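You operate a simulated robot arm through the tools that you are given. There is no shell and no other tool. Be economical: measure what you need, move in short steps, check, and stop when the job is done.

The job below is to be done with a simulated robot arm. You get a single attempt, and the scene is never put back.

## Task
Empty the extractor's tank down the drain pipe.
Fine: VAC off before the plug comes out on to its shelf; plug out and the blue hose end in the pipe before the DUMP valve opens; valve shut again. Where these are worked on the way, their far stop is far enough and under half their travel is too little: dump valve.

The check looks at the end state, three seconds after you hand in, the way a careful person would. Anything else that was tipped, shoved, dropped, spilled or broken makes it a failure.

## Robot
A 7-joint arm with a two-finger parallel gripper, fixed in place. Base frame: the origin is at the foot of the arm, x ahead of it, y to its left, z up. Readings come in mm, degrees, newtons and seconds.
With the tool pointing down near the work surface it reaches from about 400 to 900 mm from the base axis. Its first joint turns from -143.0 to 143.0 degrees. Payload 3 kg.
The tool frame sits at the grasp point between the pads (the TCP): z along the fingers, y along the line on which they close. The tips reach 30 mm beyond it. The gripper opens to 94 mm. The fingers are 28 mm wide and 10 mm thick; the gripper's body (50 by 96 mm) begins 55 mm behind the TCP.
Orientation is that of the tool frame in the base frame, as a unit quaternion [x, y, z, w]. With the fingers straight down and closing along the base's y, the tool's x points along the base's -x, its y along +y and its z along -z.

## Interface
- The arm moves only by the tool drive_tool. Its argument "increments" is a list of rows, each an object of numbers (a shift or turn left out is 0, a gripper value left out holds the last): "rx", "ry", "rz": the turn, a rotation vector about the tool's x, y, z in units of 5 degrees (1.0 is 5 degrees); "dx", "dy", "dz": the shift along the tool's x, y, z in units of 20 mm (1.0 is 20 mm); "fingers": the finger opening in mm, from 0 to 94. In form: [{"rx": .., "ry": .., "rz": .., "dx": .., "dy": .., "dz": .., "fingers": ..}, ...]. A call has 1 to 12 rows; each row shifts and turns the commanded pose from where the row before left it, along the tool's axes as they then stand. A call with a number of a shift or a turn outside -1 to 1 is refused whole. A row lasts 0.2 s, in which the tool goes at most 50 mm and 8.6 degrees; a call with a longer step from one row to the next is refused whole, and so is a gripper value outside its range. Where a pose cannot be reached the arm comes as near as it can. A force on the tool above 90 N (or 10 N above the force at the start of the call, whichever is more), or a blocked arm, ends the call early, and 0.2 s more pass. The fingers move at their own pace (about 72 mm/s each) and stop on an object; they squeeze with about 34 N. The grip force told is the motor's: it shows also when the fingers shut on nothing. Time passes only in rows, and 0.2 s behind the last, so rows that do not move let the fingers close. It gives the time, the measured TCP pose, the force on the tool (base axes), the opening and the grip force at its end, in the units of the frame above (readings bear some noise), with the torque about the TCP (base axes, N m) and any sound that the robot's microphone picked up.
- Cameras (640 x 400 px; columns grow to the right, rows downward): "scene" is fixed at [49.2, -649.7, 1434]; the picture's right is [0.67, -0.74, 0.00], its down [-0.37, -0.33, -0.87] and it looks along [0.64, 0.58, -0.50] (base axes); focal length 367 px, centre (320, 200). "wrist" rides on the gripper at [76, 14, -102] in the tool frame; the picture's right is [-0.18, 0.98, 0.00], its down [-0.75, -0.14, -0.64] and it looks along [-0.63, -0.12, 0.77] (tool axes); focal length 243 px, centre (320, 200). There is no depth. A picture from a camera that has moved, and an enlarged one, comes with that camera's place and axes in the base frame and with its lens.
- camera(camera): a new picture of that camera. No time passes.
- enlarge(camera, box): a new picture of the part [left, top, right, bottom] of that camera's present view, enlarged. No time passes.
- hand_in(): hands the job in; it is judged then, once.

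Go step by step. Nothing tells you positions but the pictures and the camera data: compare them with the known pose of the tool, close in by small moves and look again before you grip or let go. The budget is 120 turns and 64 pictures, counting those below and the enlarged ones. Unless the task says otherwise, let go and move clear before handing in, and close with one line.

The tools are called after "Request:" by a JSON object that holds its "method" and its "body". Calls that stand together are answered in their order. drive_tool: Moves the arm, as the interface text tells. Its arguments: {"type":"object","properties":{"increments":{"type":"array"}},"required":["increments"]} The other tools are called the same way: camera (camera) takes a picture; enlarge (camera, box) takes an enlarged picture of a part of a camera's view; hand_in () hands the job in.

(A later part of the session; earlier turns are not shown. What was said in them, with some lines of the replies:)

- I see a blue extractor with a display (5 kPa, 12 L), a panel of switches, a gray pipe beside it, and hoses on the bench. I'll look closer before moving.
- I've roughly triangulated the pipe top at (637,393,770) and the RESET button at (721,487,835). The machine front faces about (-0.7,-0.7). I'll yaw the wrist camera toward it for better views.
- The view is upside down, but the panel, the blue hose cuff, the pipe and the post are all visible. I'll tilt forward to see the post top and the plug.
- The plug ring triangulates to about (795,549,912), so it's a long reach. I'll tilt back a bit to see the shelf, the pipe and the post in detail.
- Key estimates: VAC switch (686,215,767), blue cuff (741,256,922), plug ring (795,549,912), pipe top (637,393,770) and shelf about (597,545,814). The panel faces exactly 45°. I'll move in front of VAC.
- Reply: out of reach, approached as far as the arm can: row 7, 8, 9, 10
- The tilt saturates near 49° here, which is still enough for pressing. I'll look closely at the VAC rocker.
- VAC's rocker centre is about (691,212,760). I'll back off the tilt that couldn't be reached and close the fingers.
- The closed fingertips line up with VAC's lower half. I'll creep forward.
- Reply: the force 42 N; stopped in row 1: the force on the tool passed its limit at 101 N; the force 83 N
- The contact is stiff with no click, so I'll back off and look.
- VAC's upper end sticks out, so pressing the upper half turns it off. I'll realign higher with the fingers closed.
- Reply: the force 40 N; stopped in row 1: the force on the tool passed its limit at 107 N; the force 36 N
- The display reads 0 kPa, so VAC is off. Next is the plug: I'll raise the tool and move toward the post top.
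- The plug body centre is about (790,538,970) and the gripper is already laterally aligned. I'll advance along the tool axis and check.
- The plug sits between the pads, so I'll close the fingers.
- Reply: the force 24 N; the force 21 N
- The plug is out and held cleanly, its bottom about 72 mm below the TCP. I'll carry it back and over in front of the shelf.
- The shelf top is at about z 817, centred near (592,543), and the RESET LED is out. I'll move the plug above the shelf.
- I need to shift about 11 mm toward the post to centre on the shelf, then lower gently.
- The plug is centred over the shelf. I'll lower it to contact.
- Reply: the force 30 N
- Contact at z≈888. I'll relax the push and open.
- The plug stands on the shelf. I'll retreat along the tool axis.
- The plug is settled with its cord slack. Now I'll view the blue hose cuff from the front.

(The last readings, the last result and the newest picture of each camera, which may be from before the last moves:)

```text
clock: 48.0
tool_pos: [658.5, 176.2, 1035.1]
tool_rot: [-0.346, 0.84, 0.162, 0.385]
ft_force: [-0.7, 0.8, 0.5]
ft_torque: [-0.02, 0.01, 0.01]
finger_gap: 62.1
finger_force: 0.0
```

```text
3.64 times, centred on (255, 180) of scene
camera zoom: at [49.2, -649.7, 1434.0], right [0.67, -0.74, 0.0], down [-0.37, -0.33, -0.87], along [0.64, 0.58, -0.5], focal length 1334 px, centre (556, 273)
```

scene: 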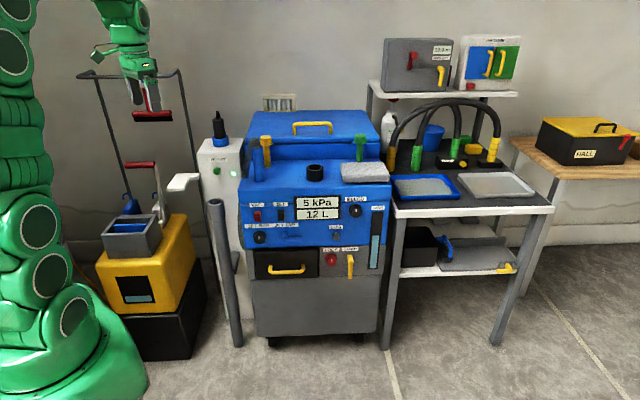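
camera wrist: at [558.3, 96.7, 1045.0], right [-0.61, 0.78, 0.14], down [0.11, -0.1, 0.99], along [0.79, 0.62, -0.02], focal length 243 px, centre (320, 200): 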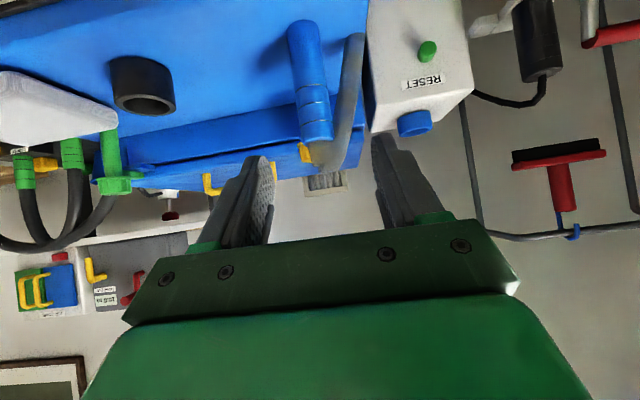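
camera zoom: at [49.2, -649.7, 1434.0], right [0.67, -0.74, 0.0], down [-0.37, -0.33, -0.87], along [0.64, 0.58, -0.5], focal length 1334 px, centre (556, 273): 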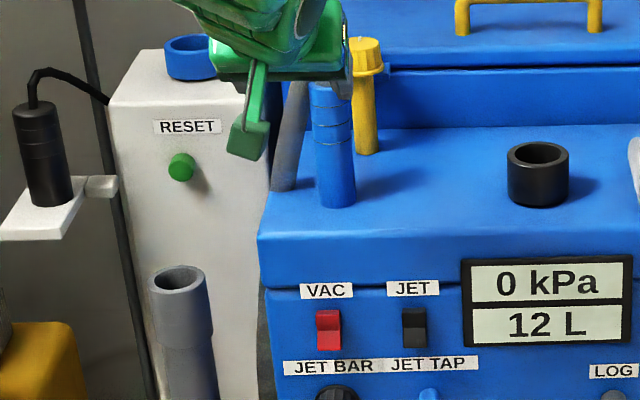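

The cuff axis is at (736,245), z 873–985, diameter about 31 mm. The hose loops to the left toward its base at (715,301). I'll re-orient to straddle the hose plane: tilt 25° and yaw +65°.

Request:
{"method": "drive_tool", "body": {"increments": [{"ry": 1, "dz": -0.8}, {"ry": 1, "dz": -0.8}, {"ry": 1, "dz": -0.8}, {"ry": 1, "dz": -0.8}, {"ry": 1, "dz": -0.8}, {"rx": -0.423, "rz": -0.906}, {"rx": -0.423, "rz": -0.906}, {"rx": -0.423, "rz": -0.906}, {"rx": -0.423, "rz": -0.906}, {"rx": -0.423, "rz": -0.906}, {"rx": -0.423, "rz": -0.906}]}}

Request:
{"method": "drive_tool", "body": {"increments": [{"rx": -0.423, "rz": -0.906}, {"rx": -0.423, "rz": -0.906}, {"rx": -0.423, "rz": -0.906}, {"rx": -0.423, "rz": -0.906}, {"rx": -0.423, "rz": -0.906}, {"rx": -0.423, "rz": -0.906}, {"rx": -0.423, "rz": -0.906}]}}

Request:
{"method": "camera", "body": {"camera": "wrist"}}

```text
clock: 50.4
tool_pos: [623.4, 139.6, 1097.3]
tool_rot: [-0.593, 0.776, 0.134, 0.167]
ft_force: [-0.6, 0.1, -0.2]
ft_torque: [0.0, 0.04, 0.02]
finger_gap: 62.0
finger_force: 0.0
```

```text
clock: 52.0
tool_pos: [623.1, 139.5, 1097.0]
tool_rot: [0.799, -0.561, -0.181, -0.119]
ft_force: [-0.5, -0.2, -0.6]
ft_torque: [0.02, -0.04, 0.02]
finger_gap: 62.0
finger_force: 0.0
```

```text
27 pictures are left
camera wrist: at [649.1, 30.4, 1158.7], right [-0.98, -0.18, 0.09], down [0.0, 0.44, 0.9], along [-0.2, 0.88, -0.43], focal length 243 px, centre (320, 200)
```

wrist: 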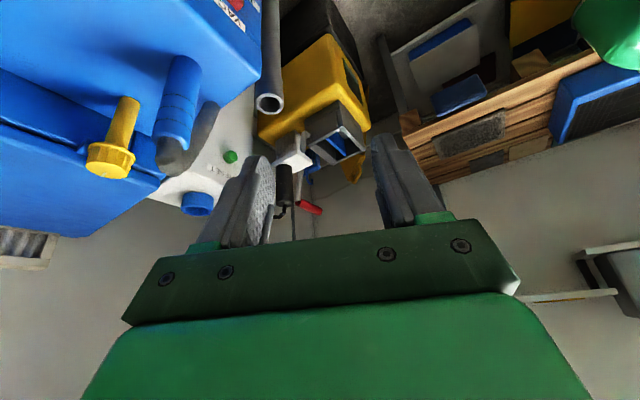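

This orientation is reachable. I'll move to a standoff above the cuff.

Request:
{"method": "drive_tool", "body": {"increments": [{"dx": 0.03, "dy": -0.9, "dz": 0.2}, {"dx": 0.03, "dy": -0.9, "dz": 0.2}, {"dx": 0.03, "dy": -0.9, "dz": 0.2}, {"dx": 0.03, "dy": -0.9, "dz": 0.2}, {"dx": 0.03, "dy": -0.9, "dz": 0.2}, {"dx": 0.03, "dy": -0.9, "dz": 0.2}, {"dx": 0.03, "dy": -0.9, "dz": 0.2}, {"dx": 0.03, "dy": -0.9, "dz": 0.2}]}}

Request:
{"method": "camera", "body": {"camera": "wrist"}}

```text
clock: 53.8
tool_pos: [756.5, 196.4, 1065.2]
tool_rot: [0.798, -0.562, -0.18, -0.121]
ft_force: [-0.4, 0.8, -0.6]
ft_torque: [0.01, -0.02, -0.01]
finger_gap: 61.9
finger_force: 0.1
```

```text
26 pictures are left
camera wrist: at [782.0, 87.7, 1126.2], right [-0.98, -0.18, 0.09], down [0.0, 0.44, 0.9], along [-0.2, 0.88, -0.43], focal length 243 px, centre (320, 200)
```

wrist: 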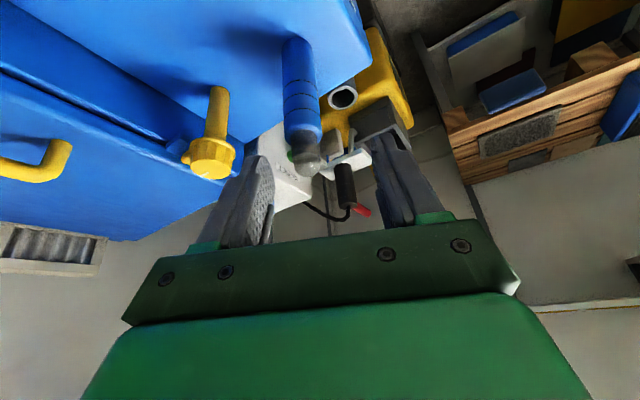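

Request:
{"method": "drive_tool", "body": {"increments": [{"dx": -0.07, "dy": -0.27, "dz": 0.9}, {"dx": -0.07, "dy": -0.27, "dz": 0.9}, {"dx": -0.07, "dy": -0.27, "dz": 0.9}]}}

Request:
{"method": "camera", "body": {"camera": "wrist"}}

```text
clock: 54.6
tool_pos: [762.2, 226.7, 1017.7]
tool_rot: [0.798, -0.562, -0.18, -0.12]
ft_force: [-0.1, -0.3, -1.0]
ft_torque: [0.01, 0.0, -0.01]
finger_gap: 62.2
finger_force: 0.1
```

```text
25 pictures are left
camera wrist: at [787.0, 117.5, 1078.0], right [-0.98, -0.18, 0.09], down [0.0, 0.44, 0.9], along [-0.2, 0.88, -0.43], focal length 243 px, centre (320, 200)
```

wrist: 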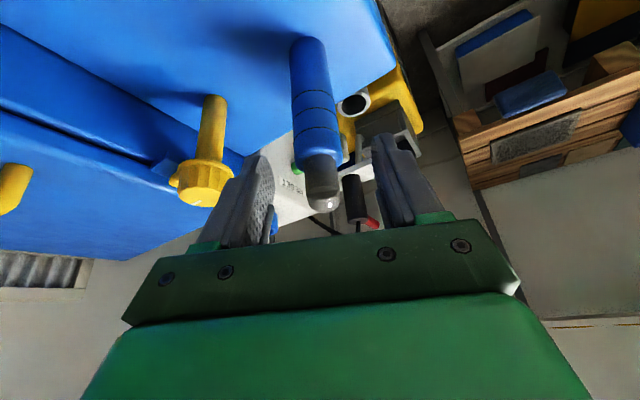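

Request:
{"method": "drive_tool", "body": {"increments": [{"dx": 0.045, "dy": -0.03, "dz": 0.91}, {"dx": 0.045, "dy": -0.03, "dz": 0.91}, {"dx": 0.045, "dy": -0.03, "dz": 0.91}]}}

Request:
{"method": "camera", "body": {"camera": "wrist"}}

```text
clock: 55.4
tool_pos: [756.2, 246.7, 967.3]
tool_rot: [0.798, -0.562, -0.179, -0.12]
ft_force: [0.5, -0.1, 0.2]
ft_torque: [-0.03, 0.03, -0.02]
finger_gap: 61.8
finger_force: 0.1
```

```text
24 pictures are left
camera wrist: at [781.4, 137.8, 1028.3], right [-0.98, -0.17, 0.09], down [0.0, 0.44, 0.9], along [-0.2, 0.88, -0.43], focal length 243 px, centre (320, 200)
```

wrist: 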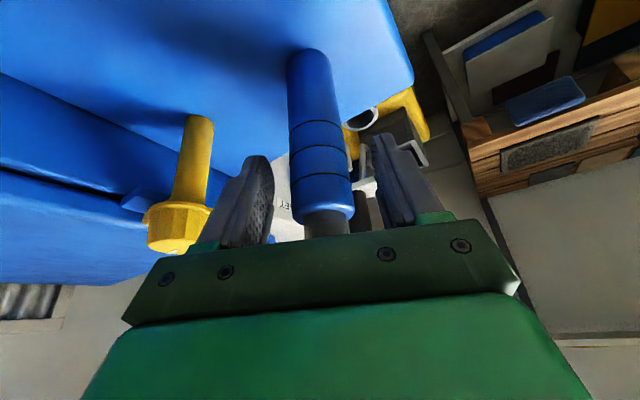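

Request:
{"method": "drive_tool", "body": {"increments": [{"dx": -0.2, "dz": 0.25}, {"dx": -0.1, "dz": 0.4}]}}

Request:
{"method": "drive_tool", "body": {"increments": [{"fingers": 15}, {"fingers": 15}, {"fingers": 15}, {"fingers": 15}]}}

Request:
{"method": "camera", "body": {"camera": "wrist"}}

```text
clock: 56.0
tool_pos: [751.5, 256.0, 955.8]
tool_rot: [0.798, -0.562, -0.181, -0.119]
ft_force: [0.0, 0.0, 0.2]
ft_torque: [0.01, 0.04, -0.01]
finger_gap: 62.1
finger_force: 0.1
```

```text
clock: 57.0
tool_pos: [751.6, 257.2, 958.4]
tool_rot: [0.798, -0.563, -0.18, -0.12]
ft_force: [-0.1, 0.4, -0.1]
ft_torque: [-0.02, -0.01, -0.03]
finger_gap: 38.1
finger_force: 33.6
```

```text
23 pictures are left
camera wrist: at [777.2, 147.8, 1018.5], right [-0.98, -0.18, 0.09], down [0.0, 0.44, 0.9], along [-0.2, 0.88, -0.43], focal length 243 px, centre (320, 200)
```

wrist: 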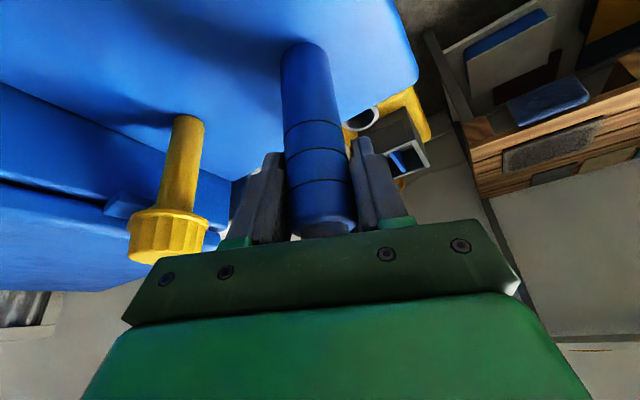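

The cuff is gripped (38 mm), with its bottom around z 860. I'll lift it straight up.

Request:
{"method": "drive_tool", "body": {"increments": [{"dx": -0.2, "dz": -0.45}, {"dx": -0.3, "dz": -0.7}, {"dx": -0.423, "dz": -0.906}, {"dx": -0.423, "dz": -0.906}]}}

Request:
{"method": "drive_tool", "body": {"increments": [{"dx": -0.423, "dz": -0.906}, {"dx": -0.423, "dz": -0.906}, {"dx": -0.423, "dz": -0.906}]}}

Request:
{"method": "camera", "body": {"camera": "wrist"}}

Request:
{"method": "camera", "body": {"camera": "scene"}}

```text
clock: 58.0
tool_pos: [751.9, 258.5, 1022.5]
tool_rot: [0.798, -0.562, -0.18, -0.12]
ft_force: [-0.1, 0.4, -0.5]
ft_torque: [0.02, 0.04, 0.03]
finger_gap: 38.2
finger_force: 33.9
```

```text
clock: 58.8
tool_pos: [752.7, 256.7, 1081.3]
tool_rot: [0.798, -0.562, -0.179, -0.12]
ft_force: [-0.5, -0.4, -0.4]
ft_torque: [0.04, 0.0, 0.02]
finger_gap: 37.9
finger_force: 33.9
```

```text
22 pictures are left
camera wrist: at [778.3, 147.9, 1143.4], right [-0.98, -0.18, 0.09], down [0.0, 0.44, 0.9], along [-0.2, 0.88, -0.43], focal length 243 px, centre (320, 200)
```

wrist: 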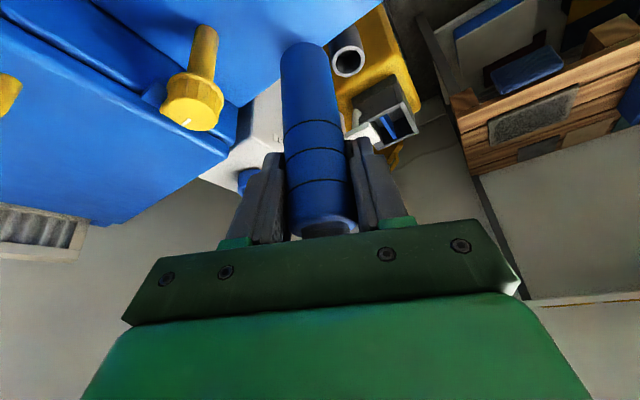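

```text
21 pictures are left
```

scene: 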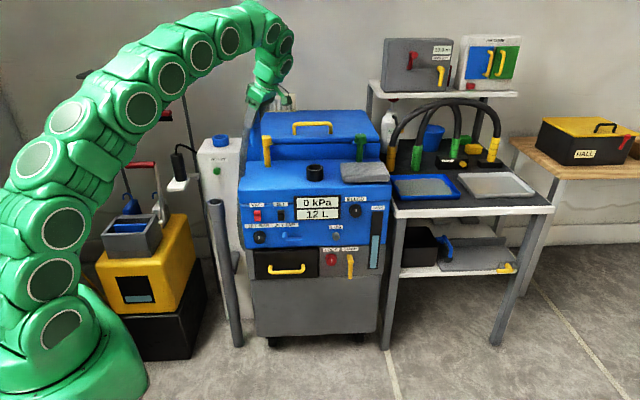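

Request:
{"method": "enlarge", "body": {"camera": "scene", "box": [200, 60, 320, 220]}}

```text
2.50 times, centred on (260, 140) of scene
camera zoom: at [49.2, -649.7, 1434.0], right [0.67, -0.74, 0.0], down [-0.37, -0.33, -0.87], along [0.64, 0.58, -0.5], focal length 917 px, centre (470, 350)
```

zoom: 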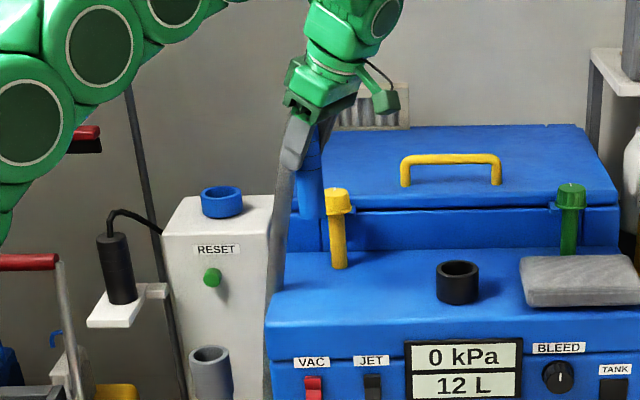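

The cuff is free with its hose trailing. I'll carry it above the pipe, then yaw back so the camera housing stays clear of the machine.

Request:
{"method": "drive_tool", "body": {"increments": [{"dx": -0.857, "dy": 0.292, "dz": 0.404}, {"dx": -0.857, "dy": 0.292, "dz": 0.404}, {"dx": -0.857, "dy": 0.292, "dz": 0.404}, {"dx": -0.857, "dy": 0.292, "dz": 0.404}, {"dx": -0.857, "dy": 0.292, "dz": 0.404}, {"dx": -0.857, "dy": 0.292, "dz": 0.404}, {"dx": -0.857, "dy": 0.292, "dz": 0.404}, {"dx": -0.857, "dy": 0.292, "dz": 0.404}, {"dx": -0.857, "dy": 0.292, "dz": 0.404}]}}

Request:
{"method": "drive_tool", "body": {"increments": [{"rx": 0.423, "rz": 0.906}, {"rx": 0.423, "rz": 0.906}, {"rx": 0.423, "rz": 0.906}, {"rx": 0.423, "rz": 0.906}, {"rx": 0.423, "rz": 0.906}, {"rx": 0.423, "rz": 0.906}, {"rx": 0.423, "rz": 0.906}, {"rx": 0.423, "rz": 0.906}, {"rx": 0.423, "rz": 0.906}, {"rx": 0.423, "rz": 0.906}, {"rx": 0.423, "rz": 0.906}, {"rx": 0.423, "rz": 0.906}]}}

Request:
{"method": "camera", "body": {"camera": "wrist"}}

```text
clock: 60.8
tool_pos: [646.6, 401.6, 1082.6]
tool_rot: [0.799, -0.562, -0.18, -0.119]
ft_force: [0.3, 0.1, -0.7]
ft_torque: [0.01, 0.02, 0.0]
finger_gap: 38.0
finger_force: 34.0
```

```text
clock: 63.4
tool_pos: [646.8, 401.0, 1082.9]
tool_rot: [-0.411, 0.887, 0.093, 0.191]
ft_force: [-0.2, -0.1, -0.9]
ft_torque: [0.01, -0.02, 0.0]
finger_gap: 38.0
finger_force: 33.4
```

```text
19 pictures are left
camera wrist: at [563.9, 325.0, 1144.3], right [-0.64, 0.76, 0.08], down [0.38, 0.23, 0.9], along [0.66, 0.61, -0.44], focal length 243 px, centre (320, 200)
```

wrist: 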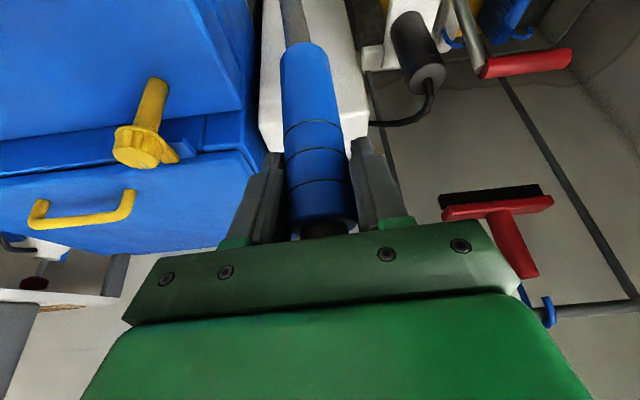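

Request:
{"method": "drive_tool", "body": {"increments": [{"dx": 0.415, "dz": 0.911}, {"dx": 0.415, "dz": 0.911}, {"dx": 0.415, "dz": 0.911}, {"dx": 0.415, "dz": 0.911}, {"dx": 0.415, "dz": 0.911}, {"dx": 0.415, "dz": 0.911}, {"dx": 0.415, "dz": 0.911}, {"dx": 0.415, "dz": 0.911}]}}

Request:
{"method": "enlarge", "body": {"camera": "scene", "box": [180, 140, 260, 240]}}

Request:
{"method": "enlarge", "body": {"camera": "wrist", "box": [220, 0, 400, 120]}}

```text
clock: 65.2
tool_pos: [645.8, 399.9, 923.3]
tool_rot: [-0.411, 0.887, 0.092, 0.19]
ft_force: [0.6, 0.3, -0.9]
ft_torque: [-0.02, 0.03, 0.03]
finger_gap: 37.6
finger_force: 33.7
```

```text
4.00 times, centred on (220, 190) of scene
camera zoom: at [49.2, -649.7, 1434.0], right [0.67, -0.74, 0.0], down [-0.37, -0.33, -0.87], along [0.64, 0.58, -0.5], focal length 1467 px, centre (720, 240)
```

zoom: 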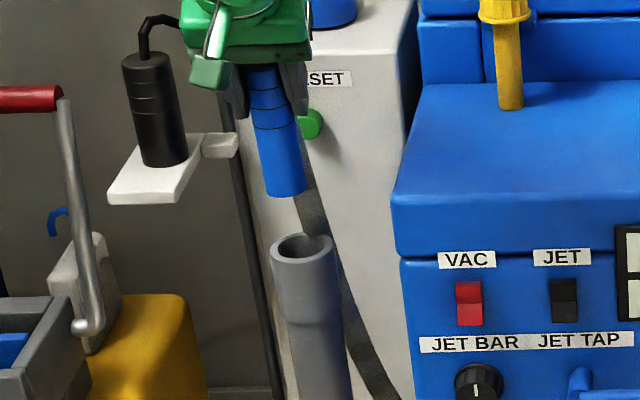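

```text
3.33 times, centred on (310, 60) of wrist
camera zoom: at [562.6, 325.0, 983.9], right [-0.64, 0.76, 0.08], down [0.38, 0.23, 0.9], along [0.66, 0.61, -0.44], focal length 809 px, centre (353, 667)
```

zoom: 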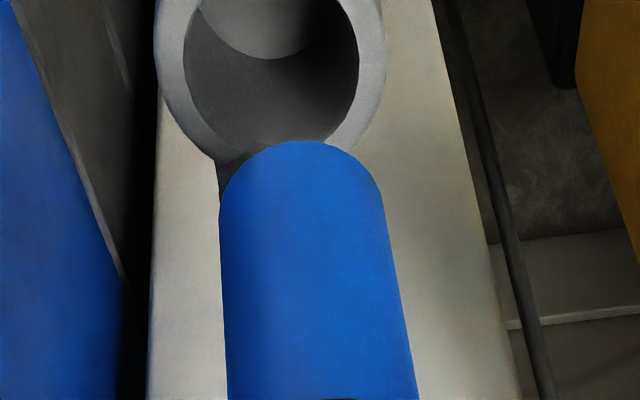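

I'll correct about 5 mm to the right and lower further before rechecking.

Request:
{"method": "drive_tool", "body": {"increments": [{"dx": -0.045, "dy": -0.25, "dz": 0.02}, {"dx": 0.415, "dz": 0.911}, {"dx": 0.415, "dz": 0.911}]}}

Request:
{"method": "enlarge", "body": {"camera": "scene", "box": [190, 160, 250, 240]}}

Request:
{"method": "enlarge", "body": {"camera": "wrist", "box": [220, 0, 400, 120]}}

```text
clock: 66.0
tool_pos: [648.9, 397.5, 882.6]
tool_rot: [-0.412, 0.886, 0.092, 0.191]
ft_force: [-0.2, 0.4, -0.3]
ft_torque: [0.03, 0.02, -0.03]
finger_gap: 38.1
finger_force: 34.0
```

```text
5.00 times, centred on (220, 200) of scene
camera zoom: at [49.2, -649.7, 1434.0], right [0.67, -0.74, 0.0], down [-0.37, -0.33, -0.87], along [0.64, 0.58, -0.5], focal length 1834 px, centre (820, 200)
```

zoom: 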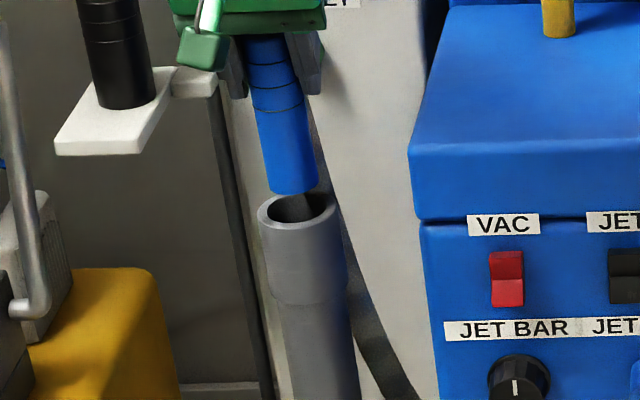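

```text
3.33 times, centred on (310, 60) of wrist
camera zoom: at [567.3, 322.6, 944.4], right [-0.64, 0.76, 0.08], down [0.38, 0.23, 0.9], along [0.66, 0.61, -0.44], focal length 809 px, centre (353, 667)
```

zoom: 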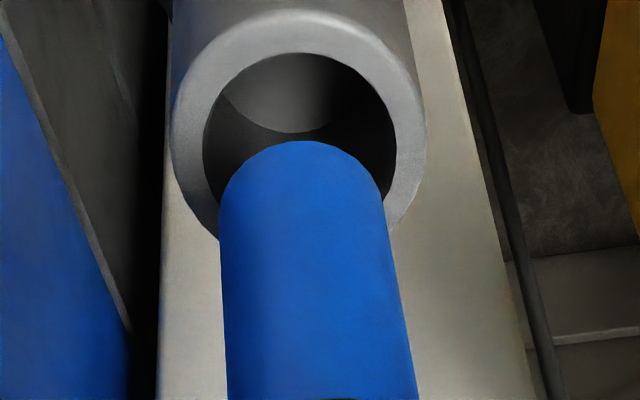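

The alignment looks good. After a tiny trim I'll insert slowly.

Request:
{"method": "drive_tool", "body": {"increments": [{"dx": 0.05, "dy": -0.075}, {"dx": 0.2, "dz": 0.45}, {"dx": 0.15, "dz": 0.32}]}}

Request:
{"method": "drive_tool", "body": {"increments": [{"dx": 0.1, "dz": 0.22}, {"dx": 0.1, "dz": 0.22}]}}

Request:
{"method": "drive_tool", "body": {"increments": [{"dx": 0.1, "dz": 0.22}, {"dx": 0.1, "dz": 0.22}]}}

Request:
{"method": "enlarge", "body": {"camera": "scene", "box": [190, 160, 250, 240]}}

```text
clock: 66.8
tool_pos: [650.0, 396.5, 865.0]
tool_rot: [-0.412, 0.887, 0.092, 0.19]
ft_force: [0.7, -0.3, -1.1]
ft_torque: [-0.01, -0.01, -0.02]
finger_gap: 38.2
finger_force: 33.3
```

```text
clock: 67.4
tool_pos: [650.0, 395.8, 853.8]
tool_rot: [-0.412, 0.886, 0.093, 0.191]
ft_force: [-0.1, 0.7, -1.3]
ft_torque: [0.01, 0.04, 0.02]
finger_gap: 37.9
finger_force: 34.6
```

```text
clock: 68.0
tool_pos: [649.6, 396.9, 844.3]
tool_rot: [-0.411, 0.887, 0.092, 0.191]
ft_force: [0.3, 0.2, -1.6]
ft_torque: [-0.01, 0.04, -0.01]
finger_gap: 38.0
finger_force: 34.3
```

```text
5.00 times, centred on (220, 200) of scene
camera zoom: at [49.2, -649.7, 1434.0], right [0.67, -0.74, 0.0], down [-0.37, -0.33, -0.87], along [0.64, 0.58, -0.5], focal length 1834 px, centre (820, 200)
```

zoom: 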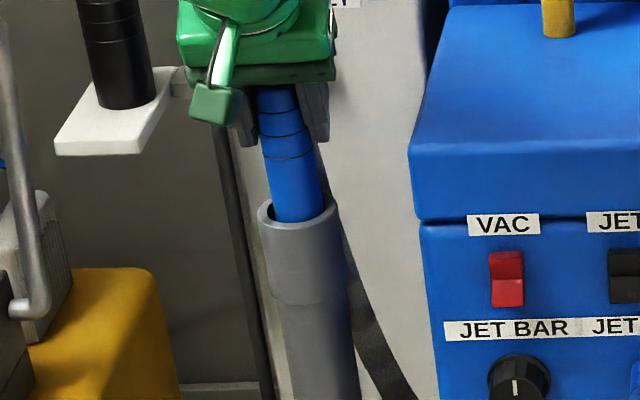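

The end is entering the pipe with no contact force. I'll continue down.

Request:
{"method": "drive_tool", "body": {"increments": [{"dx": 0.15, "dz": 0.33}, {"dx": 0.15, "dz": 0.33}]}}

Request:
{"method": "drive_tool", "body": {"increments": [{"dx": 0.15, "dz": 0.33}]}}

Request:
{"method": "drive_tool", "body": {"increments": [{"dx": 0.15, "dz": 0.33}]}}

Request:
{"method": "enlarge", "body": {"camera": "scene", "box": [190, 160, 250, 240]}}

```text
clock: 68.6
tool_pos: [649.9, 396.3, 830.4]
tool_rot: [-0.411, 0.886, 0.092, 0.192]
ft_force: [-0.1, 0.0, -0.7]
ft_torque: [0.0, 0.03, 0.02]
finger_gap: 37.8
finger_force: 33.8
```

```text
clock: 69.0
tool_pos: [650.2, 396.9, 822.7]
tool_rot: [-0.411, 0.887, 0.092, 0.191]
ft_force: [0.6, 0.6, -0.3]
ft_torque: [0.0, 0.0, 0.0]
finger_gap: 37.7
finger_force: 33.6
```

```text
clock: 69.4
tool_pos: [650.5, 398.6, 818.4]
tool_rot: [-0.411, 0.886, 0.093, 0.193]
ft_force: [1.0, 2.1, 30.1]
ft_torque: [0.15, -0.14, -0.03]
finger_gap: 38.6
finger_force: 33.7
```

```text
5.00 times, centred on (220, 200) of scene
camera zoom: at [49.2, -649.7, 1434.0], right [0.67, -0.74, 0.0], down [-0.37, -0.33, -0.87], along [0.64, 0.58, -0.5], focal length 1834 px, centre (820, 200)
```

zoom: 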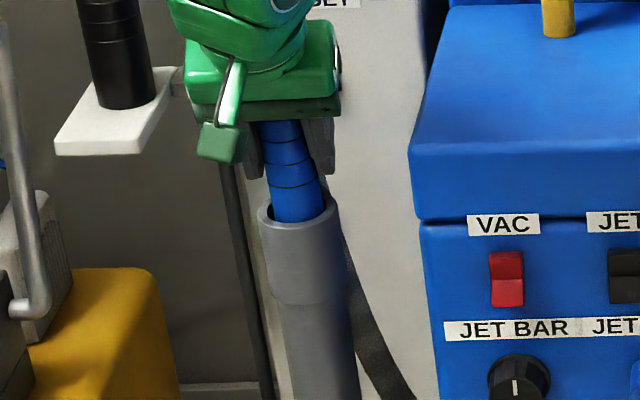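

The cuff has bottomed in the pipe's socket. I'll relax, release and check that it stays.

Request:
{"method": "drive_tool", "body": {"increments": [{"dx": -0.06, "dz": -0.13}, {"fingers": 60}, {"fingers": 60}, {"fingers": 60}]}}

Request:
{"method": "drive_tool", "body": {"increments": [{"dz": -0.6}, {"dz": -1}, {"dz": -1}, {"dz": -1}, {"dz": -1}, {"dz": -1}, {"dz": -1}, {"dz": -1}]}}

Request:
{"method": "camera", "body": {"camera": "wrist"}}

```text
clock: 70.4
tool_pos: [649.5, 398.3, 817.6]
tool_rot: [-0.411, 0.887, 0.092, 0.191]
ft_force: [-0.4, 0.8, 0.5]
ft_torque: [0.0, 0.0, -0.02]
finger_gap: 60.0
finger_force: 0.0
```

```text
clock: 72.2
tool_pos: [608.1, 347.9, 957.2]
tool_rot: [-0.411, 0.887, 0.092, 0.19]
ft_force: [0.3, -0.4, -0.2]
ft_torque: [-0.01, 0.01, -0.01]
finger_gap: 60.1
finger_force: 0.0
```

```text
12 pictures are left
camera wrist: at [526.9, 272.1, 1019.9], right [-0.64, 0.76, 0.08], down [0.38, 0.23, 0.89], along [0.66, 0.61, -0.44], focal length 243 px, centre (320, 200)
```

wrist: 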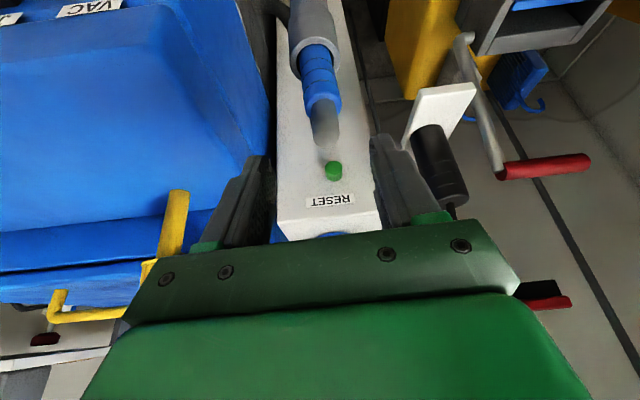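

The hose end is seated in the pipe and the plug stands on its shelf. Next is the DUMP lever, with its hub at about (892,-32,578). I'll back off first and restore the yaw and tilt.

Request:
{"method": "drive_tool", "body": {"increments": [{"dx": 0.94, "dy": 0.09, "dz": -0.43}, {"dx": 0.94, "dy": 0.09, "dz": -0.43}, {"dx": 0.94, "dy": 0.09, "dz": -0.43}, {"dx": 0.94, "dy": 0.09, "dz": -0.43}, {"dx": 0.94, "dy": 0.09, "dz": -0.43}, {"dx": 0.94, "dy": 0.09, "dz": -0.43}, {"dx": 0.94, "dy": 0.09, "dz": -0.43}, {"dx": 0.94, "dy": 0.09, "dz": -0.43}, {"dx": 0.94, "dy": 0.09, "dz": -0.43}, {"dx": 0.94, "dy": 0.09, "dz": -0.43}, {"rx": 0.39, "rz": 0.83}]}}

Request:
{"method": "drive_tool", "body": {"increments": [{"dy": -1}, {"dy": -1}, {"dy": -1}, {"dy": -1}, {"dy": -1}, {"dy": -1}, {"dy": -1}, {"dy": -1}, {"dy": -1}, {"dy": -1}, {"dy": -1}, {"dy": -1}]}}

Request:
{"method": "drive_tool", "body": {"increments": [{"dy": -1}, {"dy": -1}, {"dy": -1}, {"dy": -1}, {"dy": -1}, {"dy": -1}, {"dy": -1}, {"dy": -1}, {"dy": -1}, {"dy": -1}, {"dy": -1}]}}

```text
clock: 74.6
tool_pos: [463.0, 201.6, 958.0]
tool_rot: [-0.375, 0.903, 0.083, 0.193]
ft_force: [-0.9, -0.9, 0.4]
ft_torque: [0.01, 0.0, 0.0]
finger_gap: 60.0
finger_force: 0.1
```

```text
clock: 77.2
tool_pos: [632.3, 32.7, 955.4]
tool_rot: [-0.376, 0.902, 0.084, 0.193]
ft_force: [1.1, -0.4, 0.5]
ft_torque: [0.01, 0.02, 0.0]
finger_gap: 60.0
finger_force: 0.0
```

```text
clock: 79.6
tool_pos: [789.1, -122.0, 955.6]
tool_rot: [-0.376, 0.903, 0.084, 0.192]
ft_force: [0.1, 0.7, -0.1]
ft_torque: [0.01, 0.01, 0.01]
finger_gap: 60.1
finger_force: 0.0
```

Request:
{"method": "drive_tool", "body": {"increments": [{"ry": -1}, {"ry": -1}, {"ry": -1}, {"ry": -1}, {"ry": -1}, {"dx": 0.957, "dz": 0.807}, {"dx": 0.957, "dz": 0.807}, {"dx": 0.957, "dz": 0.807}, {"dx": 0.957, "dz": 0.807}, {"dx": 0.957, "dz": 0.807}, {"dx": 0.957, "dz": 0.807}]}}

Request:
{"method": "drive_tool", "body": {"increments": [{"dx": 0.957, "dz": 0.807}, {"dx": 0.957, "dz": 0.807}, {"dx": 0.957, "dz": 0.807}, {"dx": 0.957, "dz": 0.807}, {"dx": 0.957, "dz": 0.807}, {"dx": 0.957, "dz": 0.807}, {"dx": 0.957, "dz": 0.807}, {"dx": 0.957, "dz": 0.807}]}}

Request:
{"method": "camera", "body": {"camera": "wrist"}}

```text
clock: 82.0
tool_pos: [787.5, -122.4, 806.3]
tool_rot: [-0.349, 0.839, 0.162, 0.384]
ft_force: [0.0, 0.4, 0.5]
ft_torque: [0.01, 0.01, -0.01]
finger_gap: 59.9
finger_force: 0.1
```

```text
clock: 83.8
tool_pos: [785.3, -123.0, 606.5]
tool_rot: [-0.35, 0.839, 0.163, 0.384]
ft_force: [0.3, 0.1, 0.6]
ft_torque: [0.0, 0.02, -0.01]
finger_gap: 60.1
finger_force: 0.1
```

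```text
11 pictures are left
camera wrist: at [686.2, -202.7, 614.9], right [-0.61, 0.78, 0.14], down [0.11, -0.1, 0.99], along [0.78, 0.62, -0.02], focal length 243 px, centre (320, 200)
```

wrist: 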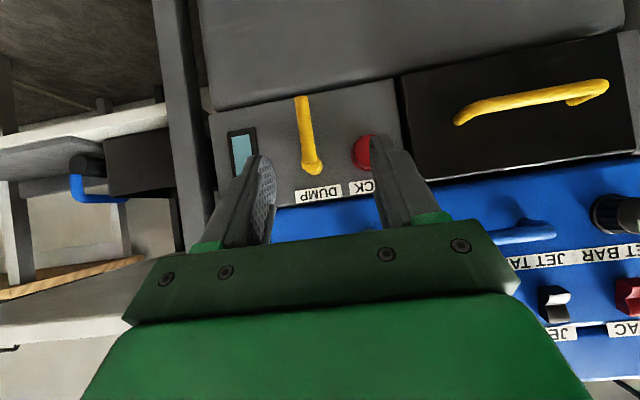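

The lever's hub is near F≈615 and L≈661 in machine axes, at z≈570, with its tip at z≈491. I'll close the fingers and move to the left side of the lever near its tip.

Request:
{"method": "drive_tool", "body": {"increments": [{"dx": 0.8, "dy": 0.14, "dz": 0.68, "fingers": 0}, {"dx": 0.8, "dy": 0.14, "dz": 0.68}, {"dx": 0.8, "dy": 0.14, "dz": 0.68}, {"dx": 0.8, "dy": 0.14, "dz": 0.68}, {"dx": -0.59, "dz": 0.705}, {"dx": -0.59, "dz": 0.705}, {"dx": -0.59, "dz": 0.705}, {"dx": -0.59, "dz": 0.705}, {"dx": -0.59, "dz": 0.705}]}}

Request:
{"method": "camera", "body": {"camera": "wrist"}}

```text
clock: 85.8
tool_pos: [841.6, -49.9, 522.2]
tool_rot: [-0.349, 0.838, 0.164, 0.386]
ft_force: [0.4, 0.3, 0.7]
ft_torque: [-0.03, -0.02, 0.01]
finger_gap: 0.0
finger_force: 32.9
```

```text
10 pictures are left
camera wrist: at [742.6, -130.0, 530.5], right [-0.61, 0.78, 0.14], down [0.11, -0.1, 0.99], along [0.78, 0.62, -0.02], focal length 243 px, centre (320, 200)
```

wrist: 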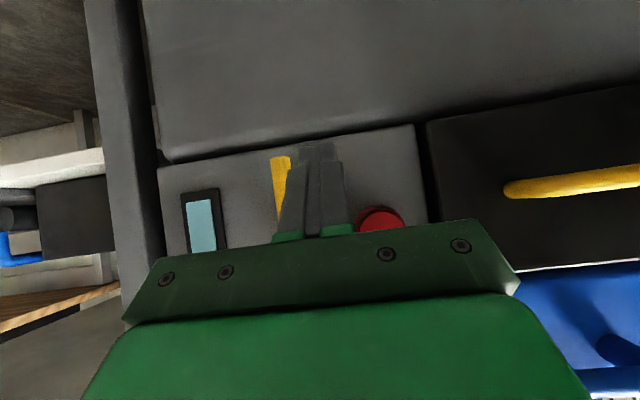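

Request:
{"method": "drive_tool", "body": {"increments": [{"dx": -0.48, "dz": 0.575}, {"dx": -0.48, "dz": 0.575}]}}

Request:
{"method": "drive_tool", "body": {"increments": [{"dy": -0.4}, {"dy": -0.25}]}}

Request:
{"method": "drive_tool", "body": {"increments": [{"dy": -0.25}]}}

Request:
{"method": "drive_tool", "body": {"increments": [{"dy": -0.25}]}}

```text
clock: 86.4
tool_pos: [863.7, -29.3, 521.1]
tool_rot: [-0.348, 0.839, 0.162, 0.385]
ft_force: [0.0, -0.5, -0.5]
ft_torque: [0.0, -0.03, 0.0]
finger_gap: 0.0
finger_force: 33.2
```

```text
clock: 87.0
tool_pos: [871.9, -37.7, 521.6]
tool_rot: [-0.349, 0.839, 0.163, 0.384]
ft_force: [-0.5, 0.0, 0.8]
ft_torque: [-0.02, -0.03, 0.01]
finger_gap: 0.1
finger_force: 33.5
```

```text
clock: 87.4
tool_pos: [876.5, -41.4, 520.2]
tool_rot: [-0.35, 0.839, 0.164, 0.384]
ft_force: [-0.8, 1.2, -0.7]
ft_torque: [-0.06, 0.03, 0.01]
finger_gap: 0.3
finger_force: 32.7
```

```text
clock: 87.8
tool_pos: [880.9, -44.5, 520.7]
tool_rot: [-0.349, 0.839, 0.163, 0.385]
ft_force: [-0.7, 1.1, -1.5]
ft_torque: [0.0, 0.01, 0.01]
finger_gap: 0.4
finger_force: 33.3
```

Request:
{"method": "drive_tool", "body": {"increments": [{"dy": -0.3}, {"dy": -0.3}]}}

Request:
{"method": "camera", "body": {"camera": "wrist"}}

```text
clock: 88.4
tool_pos: [889.2, -51.4, 521.3]
tool_rot: [-0.349, 0.839, 0.162, 0.385]
ft_force: [-1.3, 1.8, 0.0]
ft_torque: [0.01, 0.0, 0.02]
finger_gap: 0.1
finger_force: 33.1
```

```text
9 pictures are left
camera wrist: at [789.0, -132.5, 530.0], right [-0.61, 0.78, 0.14], down [0.11, -0.1, 0.99], along [0.78, 0.62, -0.02], focal length 243 px, centre (320, 200)
```

wrist: 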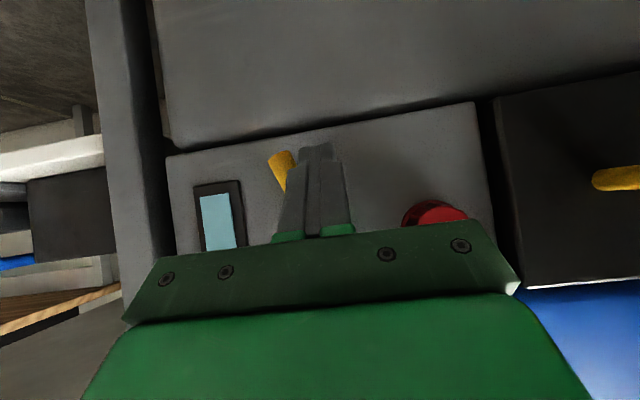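

The lever turns right with only about 2 N of resistance. I'll follow the arc.

Request:
{"method": "drive_tool", "body": {"increments": [{"dy": -0.4, "dx": -0.058, "dz": -0.049}, {"dy": -0.4, "dx": -0.058, "dz": -0.049}, {"dy": -0.36, "dx": -0.14, "dz": -0.12}, {"dy": -0.36, "dx": -0.14, "dz": -0.12}]}}

Request:
{"method": "drive_tool", "body": {"increments": [{"dy": -0.3, "dx": -0.2, "dz": -0.17}, {"dy": -0.3, "dx": -0.2, "dz": -0.17}, {"dy": -0.225, "dx": -0.26, "dz": -0.22}]}}

Request:
{"method": "camera", "body": {"camera": "wrist"}}

```text
clock: 89.4
tool_pos: [910.7, -74.7, 531.6]
tool_rot: [-0.349, 0.839, 0.162, 0.385]
ft_force: [-0.8, -0.5, 0.5]
ft_torque: [0.03, 0.01, -0.02]
finger_gap: 0.3
finger_force: 33.0
```

```text
clock: 90.2
tool_pos: [921.0, -86.6, 547.2]
tool_rot: [-0.349, 0.839, 0.163, 0.384]
ft_force: [-1.7, -0.3, -0.3]
ft_torque: [-0.03, -0.01, 0.02]
finger_gap: 0.3
finger_force: 32.8
```

```text
8 pictures are left
camera wrist: at [821.6, -166.1, 556.9], right [-0.61, 0.78, 0.14], down [0.11, -0.1, 0.99], along [0.78, 0.62, -0.02], focal length 243 px, centre (320, 200)
```

wrist: 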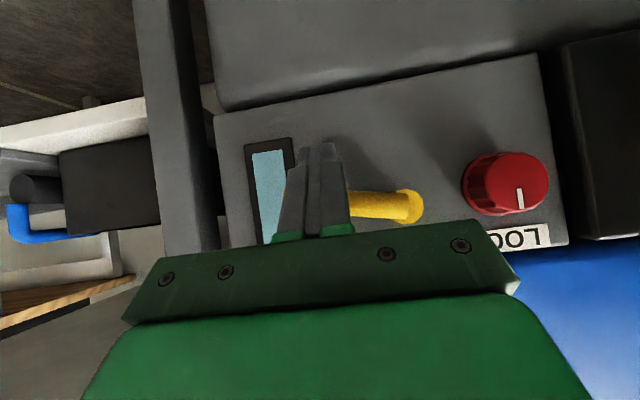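

The lever is at about 80°, so I'll continue gently to the stop.

Request:
{"method": "drive_tool", "body": {"increments": [{"dy": -0.15, "dx": -0.2, "dz": -0.17}]}}

Request:
{"method": "drive_tool", "body": {"increments": [{"dy": -0.1, "dx": -0.2, "dz": -0.17}]}}

Request:
{"method": "drive_tool", "body": {"increments": [{"dx": -0.2, "dz": -0.17}]}}

```text
clock: 90.6
tool_pos: [923.4, -88.5, 552.3]
tool_rot: [-0.348, 0.839, 0.163, 0.385]
ft_force: [-2.0, -1.5, -1.2]
ft_torque: [0.01, -0.01, -0.04]
finger_gap: 0.3
finger_force: 32.6
```

```text
clock: 91.0
tool_pos: [925.8, -89.1, 557.3]
tool_rot: [-0.35, 0.839, 0.163, 0.383]
ft_force: [-1.4, -1.8, -7.5]
ft_torque: [-0.18, 0.11, -0.04]
finger_gap: 0.0
finger_force: 32.8
```

```text
clock: 91.4
tool_pos: [923.3, -91.3, 559.8]
tool_rot: [-0.348, 0.841, 0.163, 0.382]
ft_force: [-15.9, -8.8, -31.3]
ft_torque: [-0.76, 0.28, -0.21]
finger_gap: 0.1
finger_force: 32.4
```

The stop is reached. I'll ease off, wait, and check the level.

Request:
{"method": "drive_tool", "body": {"increments": [{"dx": 0.25, "dz": 0.21}, {}, {}, {}, {}, {}, {}, {}, {}, {}, {}, {}]}}

Request:
{"method": "enlarge", "body": {"camera": "scene", "box": [240, 180, 400, 280]}}

```text
clock: 94.0
tool_pos: [926.4, -90.1, 556.8]
tool_rot: [-0.349, 0.839, 0.163, 0.385]
ft_force: [0.5, -4.8, -5.7]
ft_torque: [-0.07, 0.06, -0.03]
finger_gap: 0.2
finger_force: 33.3
```

```text
4.00 times, centred on (320, 230) of scene
camera zoom: at [49.2, -649.7, 1434.0], right [0.67, -0.74, 0.0], down [-0.37, -0.33, -0.87], along [0.64, 0.58, -0.5], focal length 1467 px, centre (320, 80)
```

zoom: 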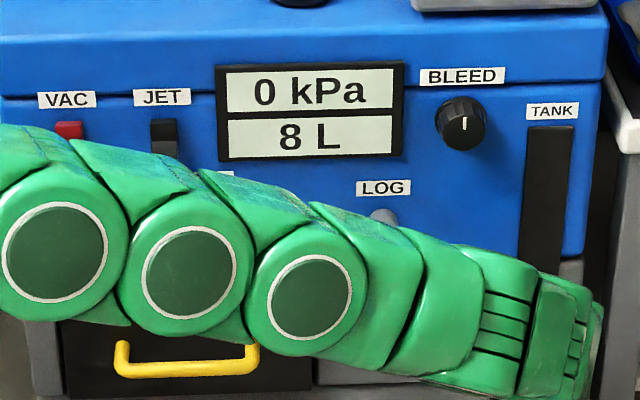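

It's draining (8 L now). I'll wait.

Request:
{"method": "drive_tool", "body": {"increments": [{}, {}, {}, {}, {}, {}, {}, {}, {}, {}, {}, {}]}}

Request:
{"method": "drive_tool", "body": {"increments": [{}, {}, {}, {}, {}, {}, {}, {}, {}, {}, {}, {}]}}

Request:
{"method": "drive_tool", "body": {"increments": [{}, {}, {}, {}, {}, {}, {}, {}, {}, {}, {}, {}]}}

Request:
{"method": "drive_tool", "body": {"increments": [{}, {}, {}, {}, {}, {}, {}, {}, {}, {}, {}, {}]}}

Request:
{"method": "enlarge", "body": {"camera": "scene", "box": [190, 140, 350, 240]}}

```text
clock: 96.6
tool_pos: [926.6, -90.0, 557.9]
tool_rot: [-0.348, 0.839, 0.162, 0.385]
ft_force: [0.6, -1.0, -0.9]
ft_torque: [-0.03, 0.03, -0.05]
finger_gap: 0.0
finger_force: 33.2
```

```text
clock: 99.2
tool_pos: [925.5, -90.2, 556.8]
tool_rot: [-0.348, 0.839, 0.163, 0.385]
ft_force: [-1.3, -0.2, -0.2]
ft_torque: [0.02, -0.01, 0.02]
finger_gap: 0.0
finger_force: 32.8
```

```text
clock: 101.8
tool_pos: [925.7, -90.1, 557.9]
tool_rot: [-0.348, 0.839, 0.162, 0.386]
ft_force: [0.8, 0.1, 0.7]
ft_torque: [-0.03, 0.03, -0.01]
finger_gap: 0.0
finger_force: 33.5
```

```text
clock: 104.4
tool_pos: [923.7, -89.9, 557.3]
tool_rot: [-0.348, 0.839, 0.162, 0.385]
ft_force: [0.4, 0.1, 0.0]
ft_torque: [0.01, -0.06, -0.03]
finger_gap: 0.0
finger_force: 33.0
```

```text
4.00 times, centred on (270, 190) of scene
camera zoom: at [49.2, -649.7, 1434.0], right [0.67, -0.74, 0.0], down [-0.37, -0.33, -0.87], along [0.64, 0.58, -0.5], focal length 1467 px, centre (520, 240)
```

zoom: 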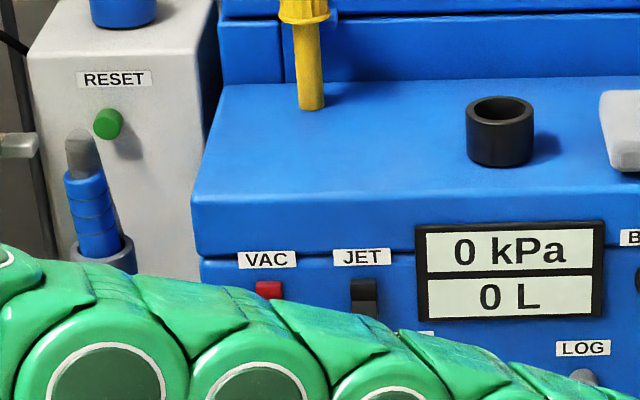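

The tank reads 0 L. I'll bring the fingers around above the lever to shut it.

Request:
{"method": "drive_tool", "body": {"increments": [{"dx": 0.15, "dz": 0.13}, {"dx": 0.645, "dz": -0.766}, {"dx": 0.645, "dz": -0.766}, {"dx": 0.645, "dz": -0.766}, {"dx": -0.63, "dz": -0.53}, {"dx": -0.63, "dz": -0.53}, {"dx": -0.63, "dz": -0.53}, {"dx": -0.63, "dz": -0.53}, {"dy": -0.1}]}}

Request:
{"method": "camera", "body": {"camera": "wrist"}}

```text
clock: 106.4
tool_pos: [884.9, -132.7, 619.1]
tool_rot: [-0.348, 0.839, 0.163, 0.385]
ft_force: [0.6, -0.1, 0.0]
ft_torque: [0.0, 0.02, 0.01]
finger_gap: 0.0
finger_force: 33.0
```

```text
5 pictures are left
camera wrist: at [785.8, -213.6, 629.1], right [-0.61, 0.78, 0.14], down [0.11, -0.1, 0.99], along [0.78, 0.62, -0.02], focal length 243 px, centre (320, 200)
```

wrist: 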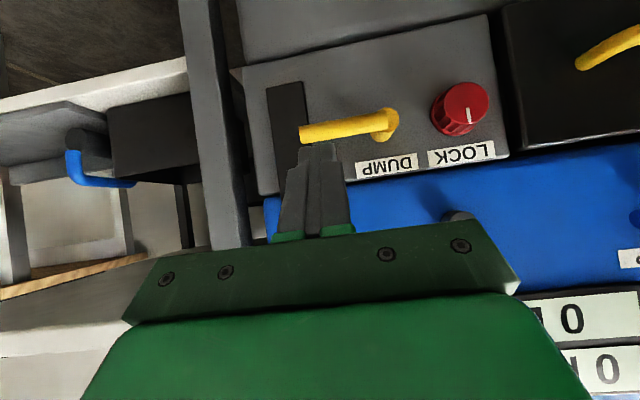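

Request:
{"method": "drive_tool", "body": {"increments": [{"dx": -0.62, "dz": 0.74}, {"dx": -0.62, "dz": 0.74}, {"dx": -0.62, "dz": 0.74}]}}

Request:
{"method": "drive_tool", "body": {"increments": [{"dx": 0.38, "dz": 0.32}, {"dx": 0.38, "dz": 0.32}, {"dx": 0.38, "dz": 0.32}]}}

Request:
{"method": "drive_tool", "body": {"increments": [{"dx": 0.36, "dz": 0.31, "dy": 0.04}, {"dx": 0.36, "dz": 0.31, "dy": 0.04}, {"dx": 0.33, "dz": 0.27, "dy": 0.15}, {"dx": 0.33, "dz": 0.27, "dy": 0.15}]}}

```text
clock: 107.2
tool_pos: [927.2, -93.2, 619.7]
tool_rot: [-0.348, 0.84, 0.162, 0.384]
ft_force: [-1.1, 0.1, -0.5]
ft_torque: [0.01, 0.03, -0.06]
finger_gap: 0.0
finger_force: 32.3
```

```text
clock: 108.0
tool_pos: [925.6, -93.6, 589.1]
tool_rot: [-0.348, 0.839, 0.163, 0.385]
ft_force: [-0.6, -1.1, 0.5]
ft_torque: [-0.06, 0.01, 0.01]
finger_gap: 0.1
finger_force: 33.1
```

```text
clock: 109.0
tool_pos: [919.4, -87.7, 553.6]
tool_rot: [-0.348, 0.839, 0.163, 0.385]
ft_force: [-0.1, 0.6, -0.5]
ft_torque: [0.0, 0.02, 0.01]
finger_gap: 0.0
finger_force: 33.2
```

Request:
{"method": "camera", "body": {"camera": "wrist"}}

```text
4 pictures are left
camera wrist: at [820.1, -166.7, 562.2], right [-0.61, 0.78, 0.14], down [0.11, -0.1, 0.99], along [0.78, 0.62, -0.02], focal length 243 px, centre (320, 200)
```

wrist: 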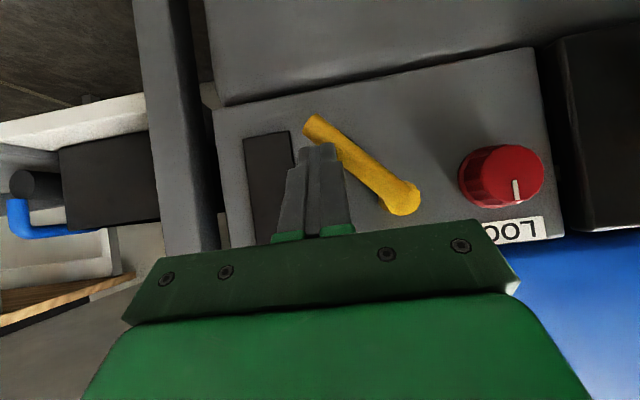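

The lever is following. I'll continue to the shut stop.

Request:
{"method": "drive_tool", "body": {"increments": [{"dx": 0.285, "dz": 0.24, "dy": 0.225}, {"dx": 0.285, "dz": 0.24, "dy": 0.225}, {"dx": 0.19, "dz": 0.16, "dy": 0.325}, {"dx": 0.19, "dz": 0.16, "dy": 0.325}, {"dx": 0.135, "dz": 0.115, "dy": 0.35}]}}

Request:
{"method": "drive_tool", "body": {"increments": [{"dy": 0.3}]}}

Request:
{"method": "drive_tool", "body": {"increments": [{"dy": 0.25}]}}

Request:
{"method": "drive_tool", "body": {"increments": [{"dy": 0.2}]}}

```text
clock: 110.2
tool_pos: [898.6, -67.0, 524.9]
tool_rot: [-0.349, 0.839, 0.163, 0.385]
ft_force: [0.0, -0.5, 0.2]
ft_torque: [0.01, 0.01, 0.04]
finger_gap: 0.0
finger_force: 33.2
```

```text
clock: 110.6
tool_pos: [896.2, -64.7, 526.2]
tool_rot: [-0.346, 0.84, 0.159, 0.386]
ft_force: [56.4, -17.8, -34.1]
ft_torque: [-1.05, -0.05, -1.7]
finger_gap: 0.2
finger_force: 33.1
```

```text
clock: 110.9
tool_pos: [896.1, -67.6, 526.9]
tool_rot: [-0.346, 0.84, 0.157, 0.388]
ft_force: [18.3, -10.5, -10.0]
ft_torque: [-0.38, -0.04, -0.66]
finger_gap: 0.1
finger_force: 32.8
stopped in row 1: the force on the tool passed its limit at 106 N (the readings are from after the stop); the commanded pose is now the measured one
```

```text
clock: 111.3
tool_pos: [895.6, -66.4, 528.1]
tool_rot: [-0.343, 0.841, 0.154, 0.388]
ft_force: [75.6, -24.6, -36.8]
ft_torque: [-1.25, -0.17, -2.39]
finger_gap: 0.0
finger_force: 32.8
```

The stop is reached. I'll release the pressure, retreat and view.

Request:
{"method": "drive_tool", "body": {"increments": [{"dy": -0.3}, {"dy": -0.3}, {"dx": 0.645, "dz": -0.766}, {"dx": 0.645, "dz": -0.766}, {"dx": 0.645, "dz": -0.766}, {"dx": 0.645, "dz": -0.766}, {"dx": 0.645, "dz": -0.766}]}}

Request:
{"method": "camera", "body": {"camera": "wrist"}}

```text
clock: 112.9
tool_pos: [830.1, -142.5, 526.3]
tool_rot: [-0.346, 0.841, 0.158, 0.386]
ft_force: [0.3, 0.2, -0.3]
ft_torque: [0.04, -0.05, 0.0]
finger_gap: 0.0
finger_force: 33.2
```

```text
3 pictures are left
camera wrist: at [729.6, -220.4, 535.8], right [-0.61, 0.78, 0.14], down [0.1, -0.1, 0.99], along [0.79, 0.61, -0.02], focal length 243 px, centre (320, 200)
```

wrist: 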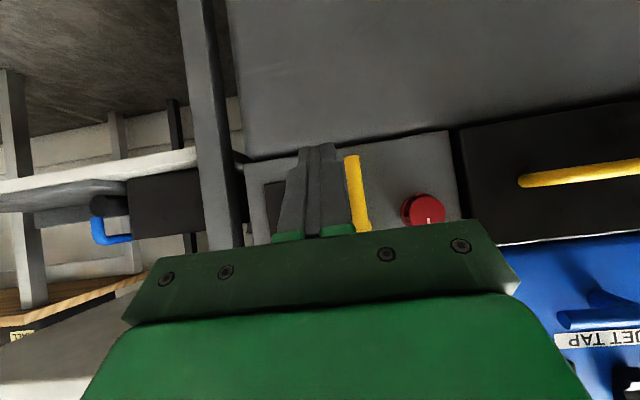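

The lever hangs straight down as at the start, so the valve is shut. I'll move clear and do a final check.

Request:
{"method": "drive_tool", "body": {"increments": [{"dx": 0.645, "dz": -0.766}, {"dx": 0.645, "dz": -0.766}, {"dx": 0.645, "dz": -0.766}, {"dx": -0.957, "dz": -0.807}, {"dx": -0.957, "dz": -0.807}, {"dx": -0.957, "dz": -0.807}, {"dx": -0.957, "dz": -0.807}, {"dx": -0.957, "dz": -0.807}, {"dx": -0.957, "dz": -0.807}, {"dx": -0.957, "dz": -0.807}, {"dx": -0.957, "dz": -0.807}, {"dx": -0.957, "dz": -0.807}]}}

Request:
{"method": "drive_tool", "body": {"increments": [{"dx": -0.957, "dz": -0.807}, {"dx": -0.957, "dz": -0.807}, {"dx": -0.957, "dz": -0.807}, {"dx": -0.957, "dz": -0.807}, {"dx": -0.957, "dz": -0.807}, {"dx": -0.957, "dz": -0.807}, {"dx": -0.957, "dz": -0.807}, {"dx": -0.957, "dz": -0.807}]}}

Request:
{"method": "camera", "body": {"camera": "scene"}}

```text
clock: 115.5
tool_pos: [789.7, -182.1, 754.2]
tool_rot: [-0.346, 0.84, 0.158, 0.386]
ft_force: [0.1, -0.3, -0.5]
ft_torque: [-0.02, 0.0, 0.03]
finger_gap: 0.0
finger_force: 32.7
```

```text
clock: 117.3
tool_pos: [789.1, -181.6, 952.3]
tool_rot: [-0.346, 0.841, 0.157, 0.385]
ft_force: [-0.2, -0.2, 0.8]
ft_torque: [0.01, -0.01, 0.01]
finger_gap: 0.0
finger_force: 32.9
```

```text
2 pictures are left
```

scene: 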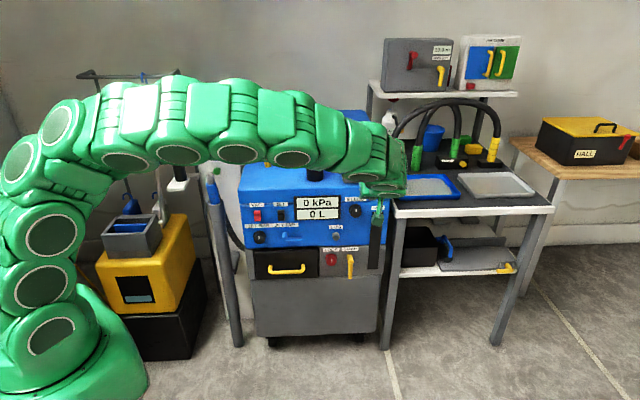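

The display shows 0 kPa and 0 L, the hose end is in the pipe, the plug is on its shelf, the valve is shut and the arm is clear. I'm handing in.

Request:
{"method": "hand_in", "body": {}}

```text
The job is handed in.
```

The job is handed in: the tank is empty (0 L), with VAC off first, the plug on its shelf, the blue hose end in the drain pipe, and the DUMP valve opened to its stop and shut again.
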